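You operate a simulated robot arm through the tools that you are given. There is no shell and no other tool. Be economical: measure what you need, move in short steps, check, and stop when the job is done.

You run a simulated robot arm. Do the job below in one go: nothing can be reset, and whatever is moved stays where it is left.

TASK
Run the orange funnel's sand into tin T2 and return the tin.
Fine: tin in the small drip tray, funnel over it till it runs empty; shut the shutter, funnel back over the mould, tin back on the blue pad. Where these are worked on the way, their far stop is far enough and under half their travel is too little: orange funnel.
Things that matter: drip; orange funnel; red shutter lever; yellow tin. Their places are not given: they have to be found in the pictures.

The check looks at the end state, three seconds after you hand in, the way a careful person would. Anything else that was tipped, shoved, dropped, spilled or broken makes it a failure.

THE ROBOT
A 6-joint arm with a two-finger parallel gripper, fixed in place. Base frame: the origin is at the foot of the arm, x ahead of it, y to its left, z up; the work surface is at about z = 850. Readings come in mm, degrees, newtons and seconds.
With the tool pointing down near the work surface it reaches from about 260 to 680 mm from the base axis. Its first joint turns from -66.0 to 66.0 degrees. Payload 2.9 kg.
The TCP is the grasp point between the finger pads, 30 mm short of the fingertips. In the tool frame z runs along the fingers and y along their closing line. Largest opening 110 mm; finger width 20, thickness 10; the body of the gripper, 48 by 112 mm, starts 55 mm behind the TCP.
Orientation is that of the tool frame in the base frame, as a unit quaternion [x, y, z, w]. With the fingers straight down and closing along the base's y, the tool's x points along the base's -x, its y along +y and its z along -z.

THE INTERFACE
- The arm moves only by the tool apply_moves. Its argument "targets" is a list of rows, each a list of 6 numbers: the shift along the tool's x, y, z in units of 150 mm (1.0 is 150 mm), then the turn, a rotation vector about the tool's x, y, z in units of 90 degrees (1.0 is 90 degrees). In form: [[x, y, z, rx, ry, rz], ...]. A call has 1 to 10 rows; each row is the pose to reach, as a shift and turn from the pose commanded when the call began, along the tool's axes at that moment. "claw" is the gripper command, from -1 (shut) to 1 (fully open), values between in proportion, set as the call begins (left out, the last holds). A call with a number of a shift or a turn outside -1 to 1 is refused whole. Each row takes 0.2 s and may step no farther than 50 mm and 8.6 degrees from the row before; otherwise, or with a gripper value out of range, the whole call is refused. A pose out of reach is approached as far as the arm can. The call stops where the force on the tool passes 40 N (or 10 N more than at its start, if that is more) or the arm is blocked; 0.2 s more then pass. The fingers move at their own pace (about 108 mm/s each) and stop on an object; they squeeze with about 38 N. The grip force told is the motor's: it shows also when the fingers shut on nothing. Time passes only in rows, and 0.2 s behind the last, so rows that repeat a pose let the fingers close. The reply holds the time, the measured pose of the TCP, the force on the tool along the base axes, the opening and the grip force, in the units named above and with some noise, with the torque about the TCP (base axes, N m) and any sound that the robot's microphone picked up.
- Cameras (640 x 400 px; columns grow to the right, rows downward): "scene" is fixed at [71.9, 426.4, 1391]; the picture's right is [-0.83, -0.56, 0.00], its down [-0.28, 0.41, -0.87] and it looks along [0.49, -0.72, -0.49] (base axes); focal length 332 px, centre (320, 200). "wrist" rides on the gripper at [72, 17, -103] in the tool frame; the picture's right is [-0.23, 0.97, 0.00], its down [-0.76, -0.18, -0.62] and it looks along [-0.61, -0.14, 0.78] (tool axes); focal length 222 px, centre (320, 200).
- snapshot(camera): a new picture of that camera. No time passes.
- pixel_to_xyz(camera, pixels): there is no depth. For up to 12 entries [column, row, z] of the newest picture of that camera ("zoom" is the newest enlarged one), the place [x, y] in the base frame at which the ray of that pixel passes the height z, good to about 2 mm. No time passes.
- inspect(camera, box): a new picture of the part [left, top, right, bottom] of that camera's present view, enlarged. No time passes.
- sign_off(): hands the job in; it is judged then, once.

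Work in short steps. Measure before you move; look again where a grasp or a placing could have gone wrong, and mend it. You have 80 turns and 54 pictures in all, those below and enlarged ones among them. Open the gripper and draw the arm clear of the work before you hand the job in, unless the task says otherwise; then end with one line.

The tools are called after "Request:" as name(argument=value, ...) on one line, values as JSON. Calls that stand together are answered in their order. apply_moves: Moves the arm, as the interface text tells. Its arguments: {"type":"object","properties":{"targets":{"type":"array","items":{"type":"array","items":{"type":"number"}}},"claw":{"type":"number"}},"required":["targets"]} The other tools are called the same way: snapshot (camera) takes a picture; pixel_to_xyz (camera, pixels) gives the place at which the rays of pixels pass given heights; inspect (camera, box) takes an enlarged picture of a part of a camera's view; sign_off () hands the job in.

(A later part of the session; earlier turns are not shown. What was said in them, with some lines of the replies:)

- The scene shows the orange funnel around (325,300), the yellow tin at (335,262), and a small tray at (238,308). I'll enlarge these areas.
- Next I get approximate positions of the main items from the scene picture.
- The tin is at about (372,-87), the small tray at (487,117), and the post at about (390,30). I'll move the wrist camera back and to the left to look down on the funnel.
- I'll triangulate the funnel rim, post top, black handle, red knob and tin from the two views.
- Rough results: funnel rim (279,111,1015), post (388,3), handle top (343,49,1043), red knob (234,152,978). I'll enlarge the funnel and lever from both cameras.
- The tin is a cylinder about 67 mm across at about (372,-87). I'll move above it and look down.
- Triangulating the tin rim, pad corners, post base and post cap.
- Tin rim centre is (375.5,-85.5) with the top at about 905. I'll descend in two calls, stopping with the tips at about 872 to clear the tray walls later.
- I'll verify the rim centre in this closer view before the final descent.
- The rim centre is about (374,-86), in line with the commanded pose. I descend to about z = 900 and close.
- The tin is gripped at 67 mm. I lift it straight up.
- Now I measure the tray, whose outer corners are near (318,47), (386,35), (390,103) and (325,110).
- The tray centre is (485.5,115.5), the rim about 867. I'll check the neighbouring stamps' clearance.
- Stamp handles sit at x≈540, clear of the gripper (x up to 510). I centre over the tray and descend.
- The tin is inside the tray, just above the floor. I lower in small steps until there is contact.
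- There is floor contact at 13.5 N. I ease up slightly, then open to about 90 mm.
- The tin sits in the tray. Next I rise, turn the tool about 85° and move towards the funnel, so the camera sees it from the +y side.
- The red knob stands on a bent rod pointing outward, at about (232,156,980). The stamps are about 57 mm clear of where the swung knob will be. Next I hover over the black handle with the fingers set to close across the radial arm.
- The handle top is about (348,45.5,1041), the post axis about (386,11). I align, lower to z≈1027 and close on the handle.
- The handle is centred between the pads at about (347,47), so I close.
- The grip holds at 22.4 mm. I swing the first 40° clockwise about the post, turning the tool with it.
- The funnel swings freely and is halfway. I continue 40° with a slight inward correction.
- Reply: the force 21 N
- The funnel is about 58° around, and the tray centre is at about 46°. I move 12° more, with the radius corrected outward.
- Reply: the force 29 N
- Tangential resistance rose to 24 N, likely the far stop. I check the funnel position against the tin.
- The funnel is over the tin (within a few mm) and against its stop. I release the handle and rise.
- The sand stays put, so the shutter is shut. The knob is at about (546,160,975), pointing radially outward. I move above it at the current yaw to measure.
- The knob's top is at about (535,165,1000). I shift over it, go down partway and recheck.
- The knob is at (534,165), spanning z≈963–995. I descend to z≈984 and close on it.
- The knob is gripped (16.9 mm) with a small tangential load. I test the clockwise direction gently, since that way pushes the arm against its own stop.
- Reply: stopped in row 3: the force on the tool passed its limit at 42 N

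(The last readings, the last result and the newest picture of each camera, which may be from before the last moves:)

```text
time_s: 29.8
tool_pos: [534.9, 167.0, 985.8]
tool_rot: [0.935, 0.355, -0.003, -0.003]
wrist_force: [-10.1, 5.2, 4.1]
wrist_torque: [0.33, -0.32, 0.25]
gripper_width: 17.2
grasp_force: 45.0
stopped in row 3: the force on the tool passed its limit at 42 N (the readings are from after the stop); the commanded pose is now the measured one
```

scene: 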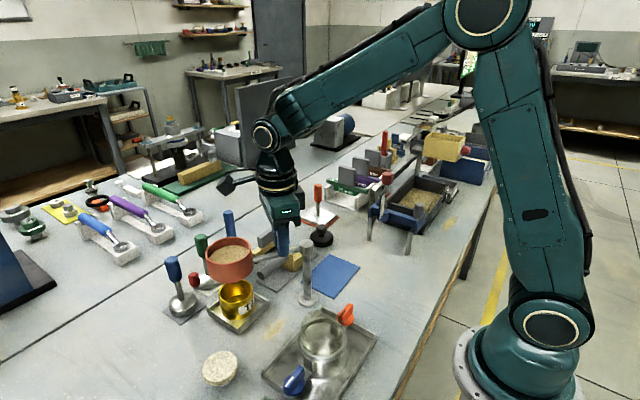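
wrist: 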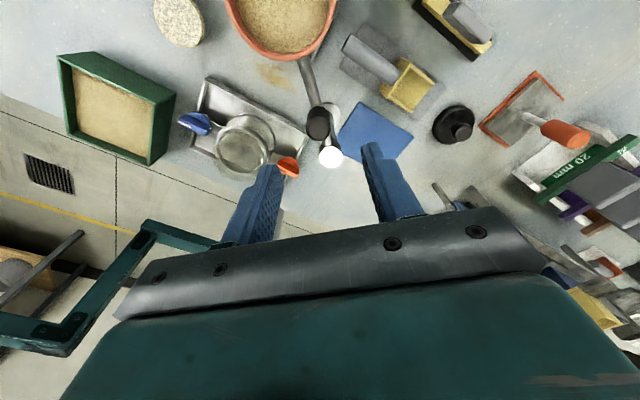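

Clockwise is blocked (shut stop), so opening is counter-clockwise. I turn the knob 16° about the funnel axis and watch the forces.

Request:
apply_moves(targets=[[-0.0093, -0.0627, 0, 0, 0, -0.0889], [-0.0273, -0.1233, 0, 0, 0, -0.178], [-0.0273, -0.1233, 0, 0, 0, -0.178]])

Request:
inspect(camera="scene", box=[150, 200, 320, 330])

```text
time_s: 30.6
tool_pos: [521.2, 177.3, 985.1]
tool_rot: [0.876, 0.482, 0.0, -0.001]
wrist_force: [10.3, 11.9, 2.5]
wrist_torque: [-0.14, -0.13, 0.24]
gripper_width: 17.2
grasp_force: 45.5
```

```text
3.08 times, centred on (235, 265) of scene
```

zoom: 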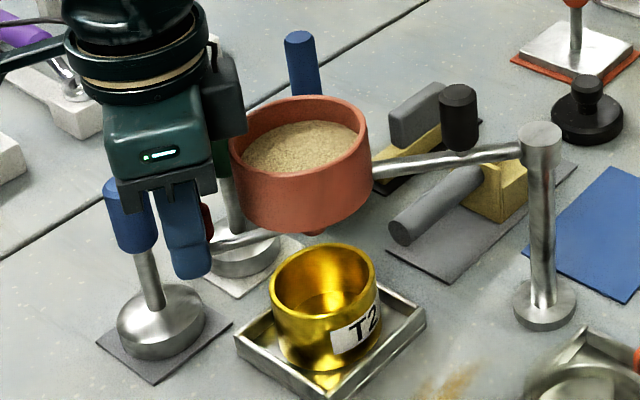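

The lever turned and the funnel arm did not move. I continue 24°, slightly wider.

Request:
apply_moves(targets=[[0, -0.065, 0, 0, 0, -0.0889], [-0.018, -0.127, 0, 0, 0, -0.178], [-0.0447, -0.185, 0, 0, 0, -0.267]])

Request:
inspect(camera="scene", box=[150, 200, 320, 330])

```text
time_s: 31.4
tool_pos: [492.8, 186.7, 985.8]
tool_rot: [0.757, 0.653, -0.003, -0.003]
wrist_force: [6.0, 8.9, 2.9]
wrist_torque: [-0.23, -0.24, -0.05]
gripper_width: 17.3
grasp_force: 44.8
```

```text
3.08 times, centred on (235, 265) of scene
```

zoom: 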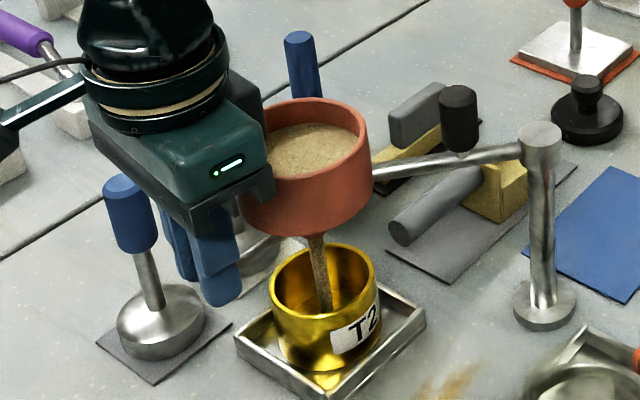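

Sand is running cleanly into the tin. I hold here and wait.

Request:
apply_moves(targets=[[0, 0, 0, 0, 0, 0], [0, 0, 0, 0, 0, 0], [0, 0, 0, 0, 0, 0], [0, 0, 0, 0, 0, 0], [0, 0, 0, 0, 0, 0], [0, 0, 0, 0, 0, 0], [0, 0, 0, 0, 0, 0], [0, 0, 0, 0, 0, 0], [0, 0, 0, 0, 0, 0], [0, 0, 0, 0, 0, 0]])

Request:
apply_moves(targets=[[0, 0, 0, 0, 0, 0], [0, 0, 0, 0, 0, 0], [0, 0, 0, 0, 0, 0], [0, 0, 0, 0, 0, 0], [0, 0, 0, 0, 0, 0], [0, 0, 0, 0, 0, 0], [0, 0, 0, 0, 0, 0], [0, 0, 0, 0, 0, 0], [0, 0, 0, 0, 0, 0], [0, 0, 0, 0, 0, 0]])

Request:
inspect(camera="scene", box=[150, 200, 320, 330])

```text
time_s: 33.6
tool_pos: [494.1, 185.5, 985.3]
tool_rot: [0.758, 0.652, -0.003, -0.002]
wrist_force: [1.6, 1.2, 1.8]
wrist_torque: [-0.09, -0.3, 0.09]
gripper_width: 17.1
grasp_force: 45.0
```

```text
time_s: 35.8
tool_pos: [493.7, 187.1, 985.9]
tool_rot: [0.758, 0.652, -0.002, -0.002]
wrist_force: [0.7, 0.9, 0.0]
wrist_torque: [-0.15, -0.29, 0.08]
gripper_width: 17.0
grasp_force: 45.0
```

```text
3.08 times, centred on (235, 265) of scene
```

zoom: 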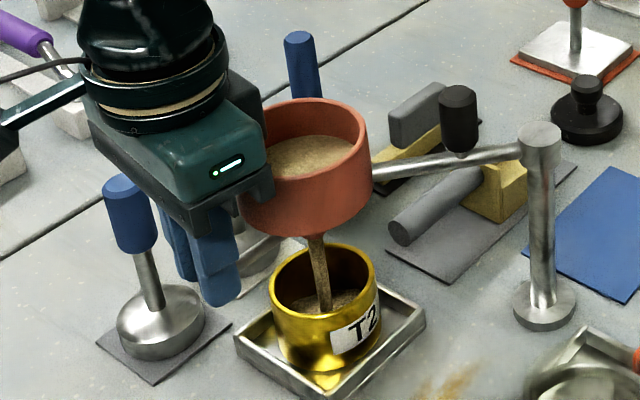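

Flow is steady, so I keep waiting.

Request:
apply_moves(targets=[[0, 0, 0, 0, 0, 0], [0, 0, 0, 0, 0, 0], [0, 0, 0, 0, 0, 0], [0, 0, 0, 0, 0, 0], [0, 0, 0, 0, 0, 0], [0, 0, 0, 0, 0, 0], [0, 0, 0, 0, 0, 0], [0, 0, 0, 0, 0, 0], [0, 0, 0, 0, 0, 0], [0, 0, 0, 0, 0, 0]])

Request:
apply_moves(targets=[[0, 0, 0, 0, 0, 0], [0, 0, 0, 0, 0, 0], [0, 0, 0, 0, 0, 0], [0, 0, 0, 0, 0, 0], [0, 0, 0, 0, 0, 0], [0, 0, 0, 0, 0, 0], [0, 0, 0, 0, 0, 0], [0, 0, 0, 0, 0, 0], [0, 0, 0, 0, 0, 0], [0, 0, 0, 0, 0, 0]])

Request:
apply_moves(targets=[[0, 0, 0, 0, 0, 0], [0, 0, 0, 0, 0, 0], [0, 0, 0, 0, 0, 0], [0, 0, 0, 0, 0, 0], [0, 0, 0, 0, 0, 0], [0, 0, 0, 0, 0, 0], [0, 0, 0, 0, 0, 0], [0, 0, 0, 0, 0, 0], [0, 0, 0, 0, 0, 0], [0, 0, 0, 0, 0, 0]])

Request:
inspect(camera="scene", box=[150, 200, 320, 330])

```text
time_s: 38.0
tool_pos: [493.6, 186.3, 985.4]
tool_rot: [0.758, 0.652, -0.002, -0.003]
wrist_force: [2.0, 2.4, -1.1]
wrist_torque: [-0.05, -0.32, 0.11]
gripper_width: 16.8
grasp_force: 45.3
```

```text
time_s: 40.2
tool_pos: [493.6, 187.0, 984.4]
tool_rot: [0.758, 0.652, -0.003, -0.002]
wrist_force: [3.1, 2.1, -1.0]
wrist_torque: [0.02, -0.3, 0.12]
gripper_width: 17.1
grasp_force: 44.6
```

```text
time_s: 42.4
tool_pos: [494.3, 187.6, 985.8]
tool_rot: [0.758, 0.652, -0.003, -0.002]
wrist_force: [3.8, 2.7, -2.1]
wrist_torque: [-0.05, -0.29, 0.13]
gripper_width: 17.0
grasp_force: 45.1
```

```text
3.08 times, centred on (235, 265) of scene
```

zoom: 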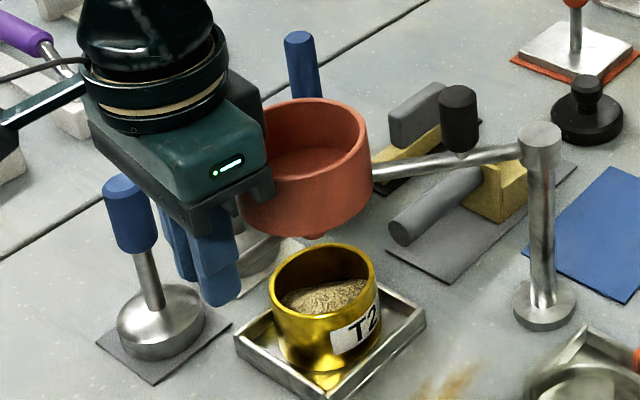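

The funnel is empty and the sand is all in the tin. I swing the lever back clockwise about (484,116.5) to its shut stop.

Request:
apply_moves(targets=[[-0.0047, 0.066, 0, 0, 0, 0.0889], [-0.0184, 0.1308, 0, 0, 0, 0.1778], [-0.041, 0.193, 0, 0, 0, 0.2667], [-0.072, 0.2515, 0, 0, 0, 0.3556], [-0.1007, 0.292, 0, 0, 0, 0.422], [-0.111, 0.305, 0, 0, 0, 0.444], [-0.118, 0.315, 0, 0, 0, 0.444]])

Request:
inspect(camera="scene", box=[150, 200, 320, 330])

```text
time_s: 44.2
tool_pos: [534.0, 165.9, 984.5]
tool_rot: [0.933, 0.359, -0.005, -0.003]
wrist_force: [-10.9, 4.5, 5.5]
wrist_torque: [0.18, -0.32, 0.19]
gripper_width: 17.1
grasp_force: 44.8
stopped in row 7: the force on the tool passed its limit at 40 N (the readings are from after the stop); the commanded pose is now the measured one
```

```text
3.08 times, centred on (235, 265) of scene
```

zoom: 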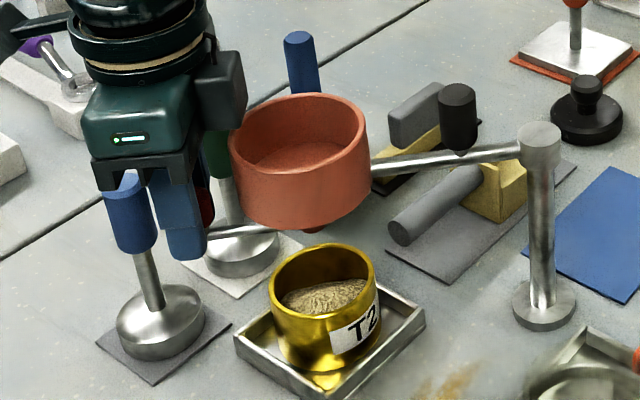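

The lever is firmly back on its shut stop. I release it and rise.

Request:
apply_moves(claw=0.05, targets=[[0, 0, 0, 0, 0, 0], [0, 0, 0, 0, 0, 0]])

Request:
apply_moves(targets=[[0, 0, -0.2, 0, 0, 0], [0, 0, -0.5, 0, 0, 0], [0, 0, -0.8, 0, 0, 0], [0, 0, -0.9, 0, 0, 0]])

Request:
apply_moves(targets=[[-0.3, 0, 0, 0, 0, 0], [-0.6, 0, 0, 0, 0, 0], [-0.9, 0, 0, 0, 0, 0], [-1.0, 0, 0, 0, 0, 0], [-1.0, 0, 0, 0, 0, 0]])

Request:
inspect(camera="scene", box=[150, 200, 320, 330])

```text
time_s: 44.8
tool_pos: [535.0, 164.7, 984.8]
tool_rot: [0.934, 0.358, -0.005, -0.003]
wrist_force: [0.1, 0.5, 0.6]
wrist_torque: [0.0, 0.01, -0.03]
gripper_width: 57.8
grasp_force: 0.0
```

```text
time_s: 45.8
tool_pos: [539.1, 166.1, 1121.1]
tool_rot: [0.934, 0.358, -0.006, -0.003]
wrist_force: [0.0, 0.3, -0.2]
wrist_torque: [0.0, 0.0, 0.0]
gripper_width: 57.9
grasp_force: 0.0
```

```text
time_s: 47.0
tool_pos: [424.9, 64.3, 1119.7]
tool_rot: [0.934, 0.358, -0.005, -0.003]
wrist_force: [-0.7, 0.4, 0.8]
wrist_torque: [0.0, 0.01, -0.02]
gripper_width: 58.0
grasp_force: 0.0
```

```text
3.08 times, centred on (235, 265) of scene
```

zoom: 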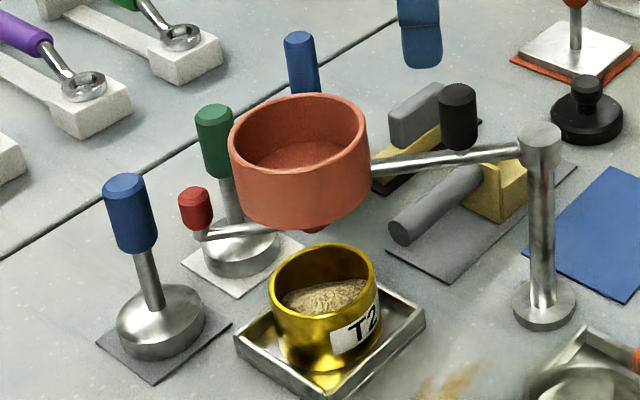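

Funnel, lever and tin are as intended. I return to the handle at about (421,46) and grip at z≈1029.

Request:
apply_moves(targets=[[-0.08, 0.08, 0.1, 0, 0, 0], [-0.08, 0.08, 0.35, 0, 0, 0], [-0.08, 0.08, 0.6, 0, 0, 0], [-0.08, 0.08, 0.6, 0, 0, 0]])

Request:
inspect(camera="wrist", box=[200, 60, 460, 240])

```text
time_s: 48.0
tool_pos: [423.2, 48.5, 1029.1]
tool_rot: [0.934, 0.358, -0.006, -0.002]
wrist_force: [-0.1, -0.3, -0.1]
wrist_torque: [0.01, -0.02, 0.0]
gripper_width: 58.0
grasp_force: 0.1
```

```text
2.22 times, centred on (330, 150) of wrist
```

zoom: 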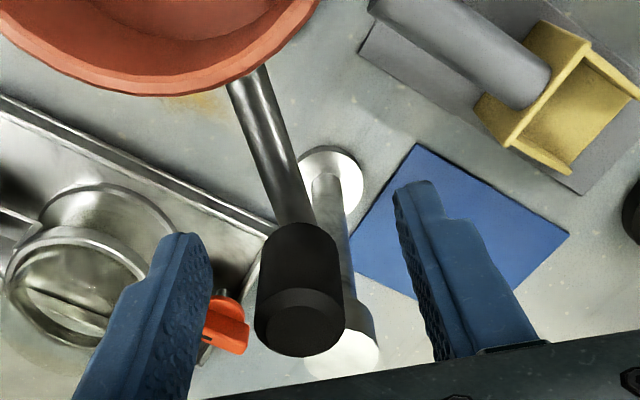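

The handle is between the fingers; I nudge 2 mm toward the post and close.

Request:
apply_moves(claw=-1, targets=[[-0.014, 0, 0, 0, 0, 0], [-0.014, 0, 0, 0, 0, 0], [-0.014, 0, 0, 0, 0, 0], [-0.014, 0, 0, 0, 0, 0]])

```text
time_s: 49.0
tool_pos: [422.7, 48.3, 1030.6]
tool_rot: [0.933, 0.359, -0.005, -0.004]
wrist_force: [2.3, 18.1, -7.6]
wrist_torque: [-0.3, -0.73, 0.21]
gripper_width: 22.0
grasp_force: 45.5
```

Gripped at 22 mm. I swing the first 40° back, counter-clockwise about the post.

Request:
apply_moves(targets=[[0, -0.049, 0, 0, 0, -0.0889], [-0.0129, -0.096, 0, 0, 0, -0.1778], [-0.0325, -0.1408, 0, 0, 0, -0.2667], [-0.058, -0.1824, 0, 0, 0, -0.3556], [-0.0892, -0.22, 0, 0, 0, -0.4444]])

```text
time_s: 50.2
tool_pos: [389.6, 62.8, 1030.0]
tool_rot: [0.754, 0.657, -0.005, -0.005]
wrist_force: [5.0, 17.6, -30.0]
wrist_torque: [0.24, -1.19, 0.12]
gripper_width: 22.4
grasp_force: 45.1
```

Midway; vertical and radial preload has built up. I continue 32° with about 1.5 mm of relief outward and down.

Request:
apply_moves(targets=[[0.0033, -0.0504, 0.01, 0, 0, -0.0889], [-0.01, -0.0987, 0.012, 0, 0, -0.1778], [-0.03, -0.1447, 0.014, 0, 0, -0.2667], [-0.0567, -0.1873, 0.014, 0, 0, -0.3556]])

Request:
snapshot(camera="scene")

```text
time_s: 51.2
tool_pos: [360.9, 56.9, 1031.3]
tool_rot: [0.546, 0.838, -0.002, -0.005]
wrist_force: [0.2, 3.6, -2.8]
wrist_torque: [-0.63, -1.25, 0.02]
gripper_width: 21.9
grasp_force: 44.9
```

```text
11 pictures are left
```

scene: 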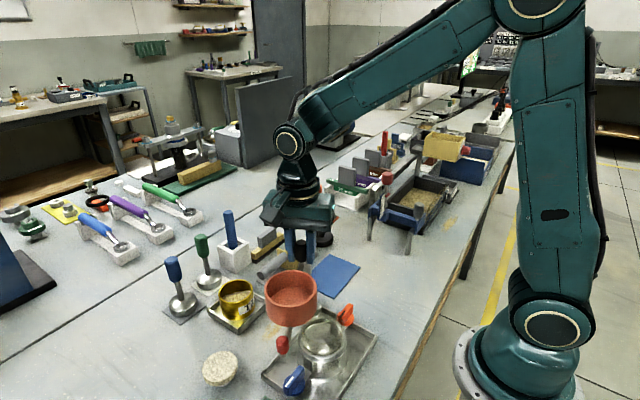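

About 19° remain. I finish the swing until the home stop resists.

Request:
apply_moves(targets=[[-0.0075, -0.048, 0, 0, 0, -0.0889], [-0.0175, -0.083, 0, 0, 0, -0.1556], [-0.026, -0.106, 0, 0, 0, -0.2], [-0.031, -0.117, 0, 0, 0, -0.222]])

Request:
inspect(camera="scene", box=[240, 220, 400, 400])

```text
time_s: 52.2
tool_pos: [347.8, 46.1, 1030.2]
tool_rot: [0.391, 0.92, 0.0, -0.005]
wrist_force: [-1.1, 1.1, 25.1]
wrist_torque: [-0.07, -0.84, -0.01]
gripper_width: 22.1
grasp_force: 45.2
```

```text
2.22 times, centred on (320, 310) of scene
```

zoom: 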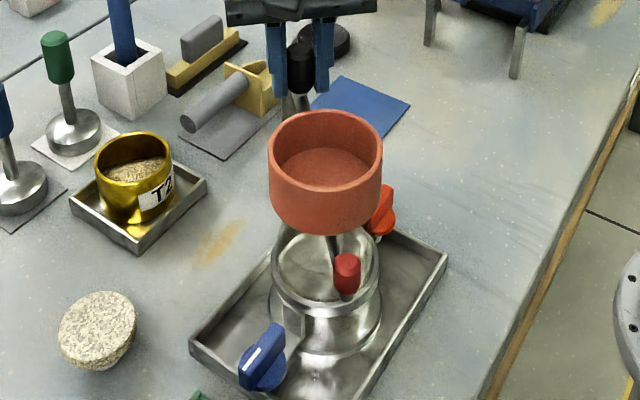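

The funnel is back exactly where it started (rim at (326,150), knob at (347,270) in the same crop). I relieve the vertical load, release and rise.

Request:
apply_moves(claw=0.05, targets=[[0, 0, -0.005, 0, 0, 0], [0, 0, -0.005, 0, 0, 0], [0, 0, -0.005, 0, 0, 0]])

Request:
apply_moves(targets=[[0, 0, -0.2, 0, 0, 0], [0, 0, -0.5, 0, 0, 0], [0, 0, -0.6, 0, 0, 0]])

```text
time_s: 53.0
tool_pos: [346.1, 45.7, 1030.5]
tool_rot: [0.391, 0.92, -0.001, -0.007]
wrist_force: [-0.5, 0.1, -0.3]
wrist_torque: [0.01, -0.03, 0.01]
gripper_width: 57.7
grasp_force: 0.1
```

```text
time_s: 53.8
tool_pos: [346.8, 43.9, 1120.4]
tool_rot: [0.393, 0.919, -0.002, -0.005]
wrist_force: [0.7, 0.7, 0.8]
wrist_torque: [-0.02, 0.0, 0.01]
gripper_width: 58.0
grasp_force: 0.0
```

Next I turn the tool back to the square orientation and move over the tin at (485.5,115).

Request:
apply_moves(claw=0.64, targets=[[-0.05, 0.165, 0, 0, -0.001, -0.0853], [-0.1, 0.33, 0, 0, -0.003, -0.1707], [-0.15, 0.495, 0, -0.001, -0.004, -0.256], [-0.2, 0.66, 0, -0.001, -0.005, -0.341], [-0.25, 0.825, 0, -0.002, -0.0065, -0.427], [-0.296, 0.99, 0, -0.002, -0.0078, -0.512], [-0.296, 0.99, 0, -0.002, -0.0078, -0.512]])

Request:
snapshot(camera="wrist")

```text
time_s: 55.4
tool_pos: [485.0, 117.3, 1120.0]
tool_rot: [-0.001, 1.0, 0.0, -0.001]
wrist_force: [-0.5, 0.3, -1.4]
wrist_torque: [0.01, 0.0, 0.0]
gripper_width: 90.3
grasp_force: 0.0
```

```text
9 pictures are left
```

wrist: 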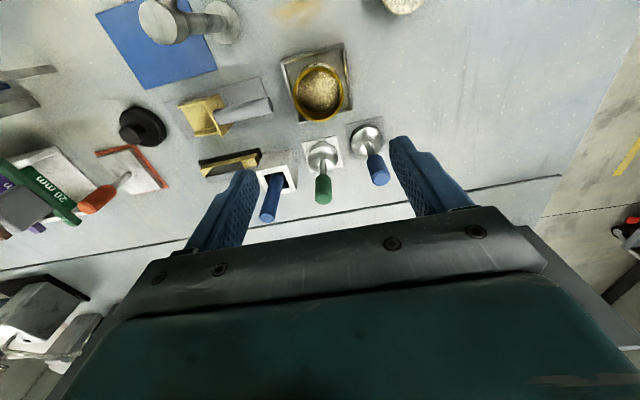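

Request:
pixel_to_xyz(camera="wrist", pixels=[[319.5, 92, 907], [295, 96, 907], [344, 88, 907]])

```text
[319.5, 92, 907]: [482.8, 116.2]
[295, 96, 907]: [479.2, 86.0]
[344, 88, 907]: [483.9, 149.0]
```

The tin is centred under the tool. I descend in two calls to z≈905 and grip.

Request:
apply_moves(targets=[[0, -0.01, 0.3, 0, 0, 0], [0, -0.01, 0.6, 0, 0, 0], [0, -0.01, 0.9, 0, 0, 0], [0, -0.01, 1.0, 0, 0, 0], [0, -0.01, 1.0, 0, 0, 0]])

Request:
apply_moves(targets=[[0, 0, 0.2, 0, 0, 0], [0, 0, 0.38, 0, 0, 0], [0, 0, 0.43, 0, 0, 0], [0, 0, 0.43, 0, 0, 0]])

Request:
apply_moves(claw=-1, targets=[[0, 0, 0, 0, 0, 0], [0, 0, 0, 0, 0, 0], [0, 0, 0, 0, 0, 0]])

```text
time_s: 56.6
tool_pos: [483.6, 115.6, 968.3]
tool_rot: [0.001, 1.0, 0.001, 0.0]
wrist_force: [0.6, -0.3, 0.2]
wrist_torque: [0.01, -0.02, 0.03]
gripper_width: 90.3
grasp_force: 0.0
```

```text
time_s: 57.6
tool_pos: [483.9, 116.1, 902.3]
tool_rot: [0.002, 1.0, 0.0, 0.0]
wrist_force: [-0.5, -0.4, 0.1]
wrist_torque: [0.0, 0.01, 0.01]
gripper_width: 90.1
grasp_force: 0.0
```

```text
time_s: 58.4
tool_pos: [484.0, 115.3, 903.8]
tool_rot: [0.0, 1.0, 0.0, 0.0]
wrist_force: [1.0, -0.7, -0.1]
wrist_torque: [0.01, 0.01, -0.01]
gripper_width: 67.2
grasp_force: 38.0
```

Gripped at 67 mm. I lift gently.

Request:
apply_moves(targets=[[0, 0, -0.1, 0, 0, 0], [0, 0, -0.25, 0, 0, 0], [0, 0, -0.4, 0, 0, 0], [0, 0, -0.55, 0, 0, 0], [0, 0, -0.7, 0, 0, 0], [0, 0, -0.85, 0, 0, 0], [0, 0, -1.0, 0, 0, 0]])

Request:
apply_moves(targets=[[0, -0.1, 0, 0, 0, 0], [0, -0.25, 0, 0, 0, 0], [0, -0.4, 0, 0, 0, 0], [0, -0.55, 0, 0, 0, 0], [0, -0.7, 0, 0, 0, 0], [0, -0.85, 0, 0, 0, 0], [0, -0.95, 0, 0, 0, 0], [0, -1.0, 0, 0, 0, 0]])

Request:
apply_moves(targets=[[0.05, -0.05, 0, 0, 0, 0], [0.15, -0.12, 0, 0, 0, 0], [0.27, -0.2, 0, 0, 0, 0], [0.39, -0.26, 0, 0, 0, 0], [0.51, -0.31, 0, 0, 0, 0], [0.63, -0.34, 0, 0, 0, 0], [0.7, -0.345, 0, 0, 0, 0], [0.723, -0.345, 0, 0, 0, 0], [0.723, -0.345, 0, 0, 0, 0]])

Request:
snapshot(camera="scene")

```text
time_s: 60.0
tool_pos: [485.0, 116.9, 1057.5]
tool_rot: [0.001, 1.0, 0.0, 0.0]
wrist_force: [-0.4, -0.4, -1.6]
wrist_torque: [-0.01, 0.01, -0.02]
gripper_width: 67.3
grasp_force: 38.4
```

```text
time_s: 61.8
tool_pos: [485.8, -35.0, 1056.0]
tool_rot: [0.0, 1.0, 0.0, 0.0]
wrist_force: [-0.1, 0.7, -0.7]
wrist_torque: [0.01, 0.03, -0.03]
gripper_width: 67.2
grasp_force: 37.9
```

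```text
time_s: 63.8
tool_pos: [377.1, -86.6, 1054.1]
tool_rot: [0.001, 1.0, 0.0, 0.001]
wrist_force: [-0.3, 0.0, -2.4]
wrist_torque: [-0.03, 0.04, 0.01]
gripper_width: 67.2
grasp_force: 38.0
```

```text
8 pictures are left
```

scene: 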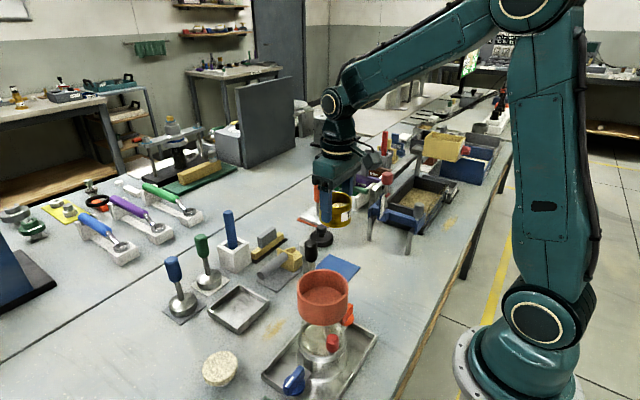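

I lower the tin toward the pad, nudging it 4 mm closer to the pad's centre.

Request:
apply_moves(targets=[[-0.01, 0.005, 0.15, 0, 0, 0], [-0.02, 0.005, 0.35, 0, 0, 0], [-0.027, 0.005, 0.55, 0, 0, 0], [-0.027, 0.005, 0.75, 0, 0, 0], [-0.027, 0.005, 0.9, 0, 0, 0], [-0.027, 0.005, 0.97, 0, 0, 0], [-0.027, 0.005, 0.97, 0, 0, 0]])

Request:
inspect(camera="scene", box=[270, 200, 410, 310])

```text
time_s: 65.4
tool_pos: [379.9, -84.6, 907.4]
tool_rot: [0.001, 1.0, 0.0, 0.0]
wrist_force: [0.6, 0.0, -1.2]
wrist_torque: [0.01, -0.01, 0.03]
gripper_width: 67.1
grasp_force: 37.8
```

```text
3.64 times, centred on (340, 255) of scene
```

zoom: 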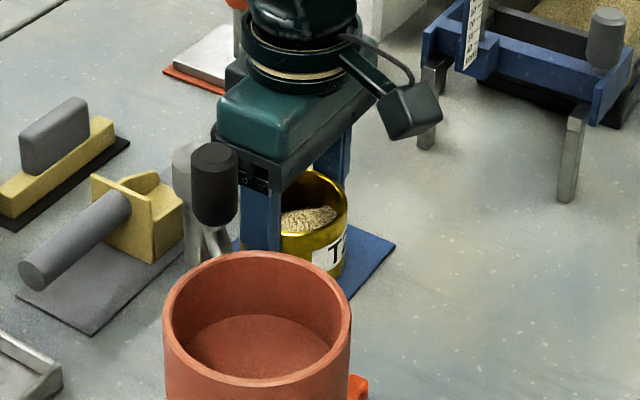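

Request:
apply_moves(targets=[[0, 0, 0.01, 0, 0, 0], [0, 0, 0.02, 0, 0, 0], [0, 0, 0.027, 0, 0, 0], [0, 0, 0.027, 0, 0, 0]])

```text
time_s: 66.4
tool_pos: [379.7, -85.3, 904.9]
tool_rot: [0.0, 1.0, 0.0, 0.001]
wrist_force: [-0.6, 0.2, -1.4]
wrist_torque: [0.01, 0.02, -0.01]
gripper_width: 67.1
grasp_force: 38.1
```

No contact yet at z≈904; I keep lowering in small steps.

Request:
apply_moves(targets=[[0, 0, 0.007, 0, 0, 0], [0, 0, 0.014, 0, 0, 0], [0, 0, 0.014, 0, 0, 0]])

```text
time_s: 67.2
tool_pos: [380.6, -84.2, 901.6]
tool_rot: [0.001, 1.0, 0.0, 0.0]
wrist_force: [0.2, -0.1, -2.1]
wrist_torque: [0.01, 0.03, -0.01]
gripper_width: 66.9
grasp_force: 37.7
```

Request:
apply_moves(targets=[[0, 0, 0.005, 0, 0, 0], [0, 0, 0.01, 0, 0, 0], [0, 0, 0.01, 0, 0, 0]])

```text
time_s: 68.0
tool_pos: [381.0, -84.7, 901.1]
tool_rot: [0.001, 1.0, -0.001, 0.001]
wrist_force: [1.0, -0.1, -2.0]
wrist_torque: [-0.03, 0.02, 0.05]
gripper_width: 67.1
grasp_force: 38.0
```

Request:
apply_moves(targets=[[0, 0, 0.005, 0, 0, 0], [0, 0, 0.01, 0, 0, 0], [0, 0, 0.01, 0, 0, 0]])

```text
time_s: 68.8
tool_pos: [380.5, -86.3, 899.7]
tool_rot: [0.001, 1.0, 0.0, 0.0]
wrist_force: [0.5, 1.5, 2.2]
wrist_torque: [0.12, 0.08, -0.06]
gripper_width: 67.0
grasp_force: 38.3
```

The contact has just begun (the force changed from -2 to +2 N), so the tin is on the pad. I release to 92 mm and rise straight up.

Request:
apply_moves(claw=0.67, targets=[[0, 0, 0, 0, 0, 0], [0, 0, 0, 0, 0, 0], [0, 0, 0, 0, 0, 0]])

Request:
apply_moves(targets=[[0, 0, -0.1, 0, 0, 0], [0, 0, -0.3, 0, 0, 0], [0, 0, -0.6, 0, 0, 0], [0, 0, -0.9, 0, 0, 0], [0, 0, -1.0, 0, 0, 0]])

Request:
apply_moves(claw=1, targets=[[0, 0, -0.3, 0, 0, 0], [0, 0, -0.6, 0, 0, 0], [0, 0, -0.9, 0, 0, 0], [0, 0, -0.9, 0, 0, 0]])

Request:
inspect(camera="scene", box=[160, 200, 400, 400])

Request:
snapshot(camera="wrist")

```text
time_s: 69.6
tool_pos: [380.8, -86.5, 898.8]
tool_rot: [0.001, 1.0, 0.0, 0.0]
wrist_force: [-0.8, 0.1, 0.1]
wrist_torque: [0.01, 0.01, 0.02]
gripper_width: 91.9
grasp_force: 0.1
```

```text
time_s: 70.8
tool_pos: [378.8, -85.3, 1050.3]
tool_rot: [0.001, 1.0, -0.001, 0.0]
wrist_force: [-0.4, -0.7, 0.7]
wrist_torque: [-0.04, 0.03, -0.01]
gripper_width: 91.8
grasp_force: 0.1
```

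```text
time_s: 71.8
tool_pos: [379.6, -84.9, 1185.9]
tool_rot: [0.0, 1.0, 0.0, 0.0]
wrist_force: [0.0, 0.8, 0.3]
wrist_torque: [0.0, 0.0, 0.0]
gripper_width: 110.2
grasp_force: 0.0
```

```text
2.00 times, centred on (280, 300) of scene
```

zoom: 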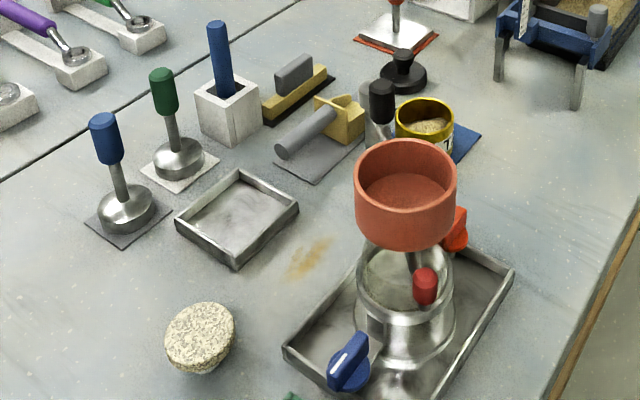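

```text
5 pictures are left
```

wrist: 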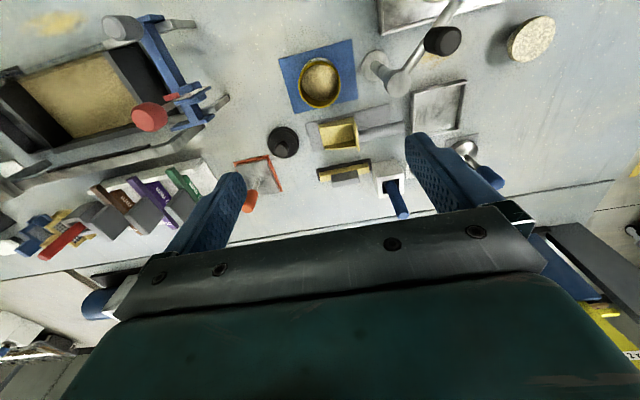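

The tin stands upright on the blue pad, holding the sand. The funnel is empty, shut and back over the mould, the drip tray is clean, and the gripper is open and clear.

Request:
sign_off()

```text
The job is handed in.
```

The orange funnel's sand is all in tin T2, which stands on its blue pad; the shutter is shut, the funnel is back over the mould, and the pictures show nothing spilled or moved.
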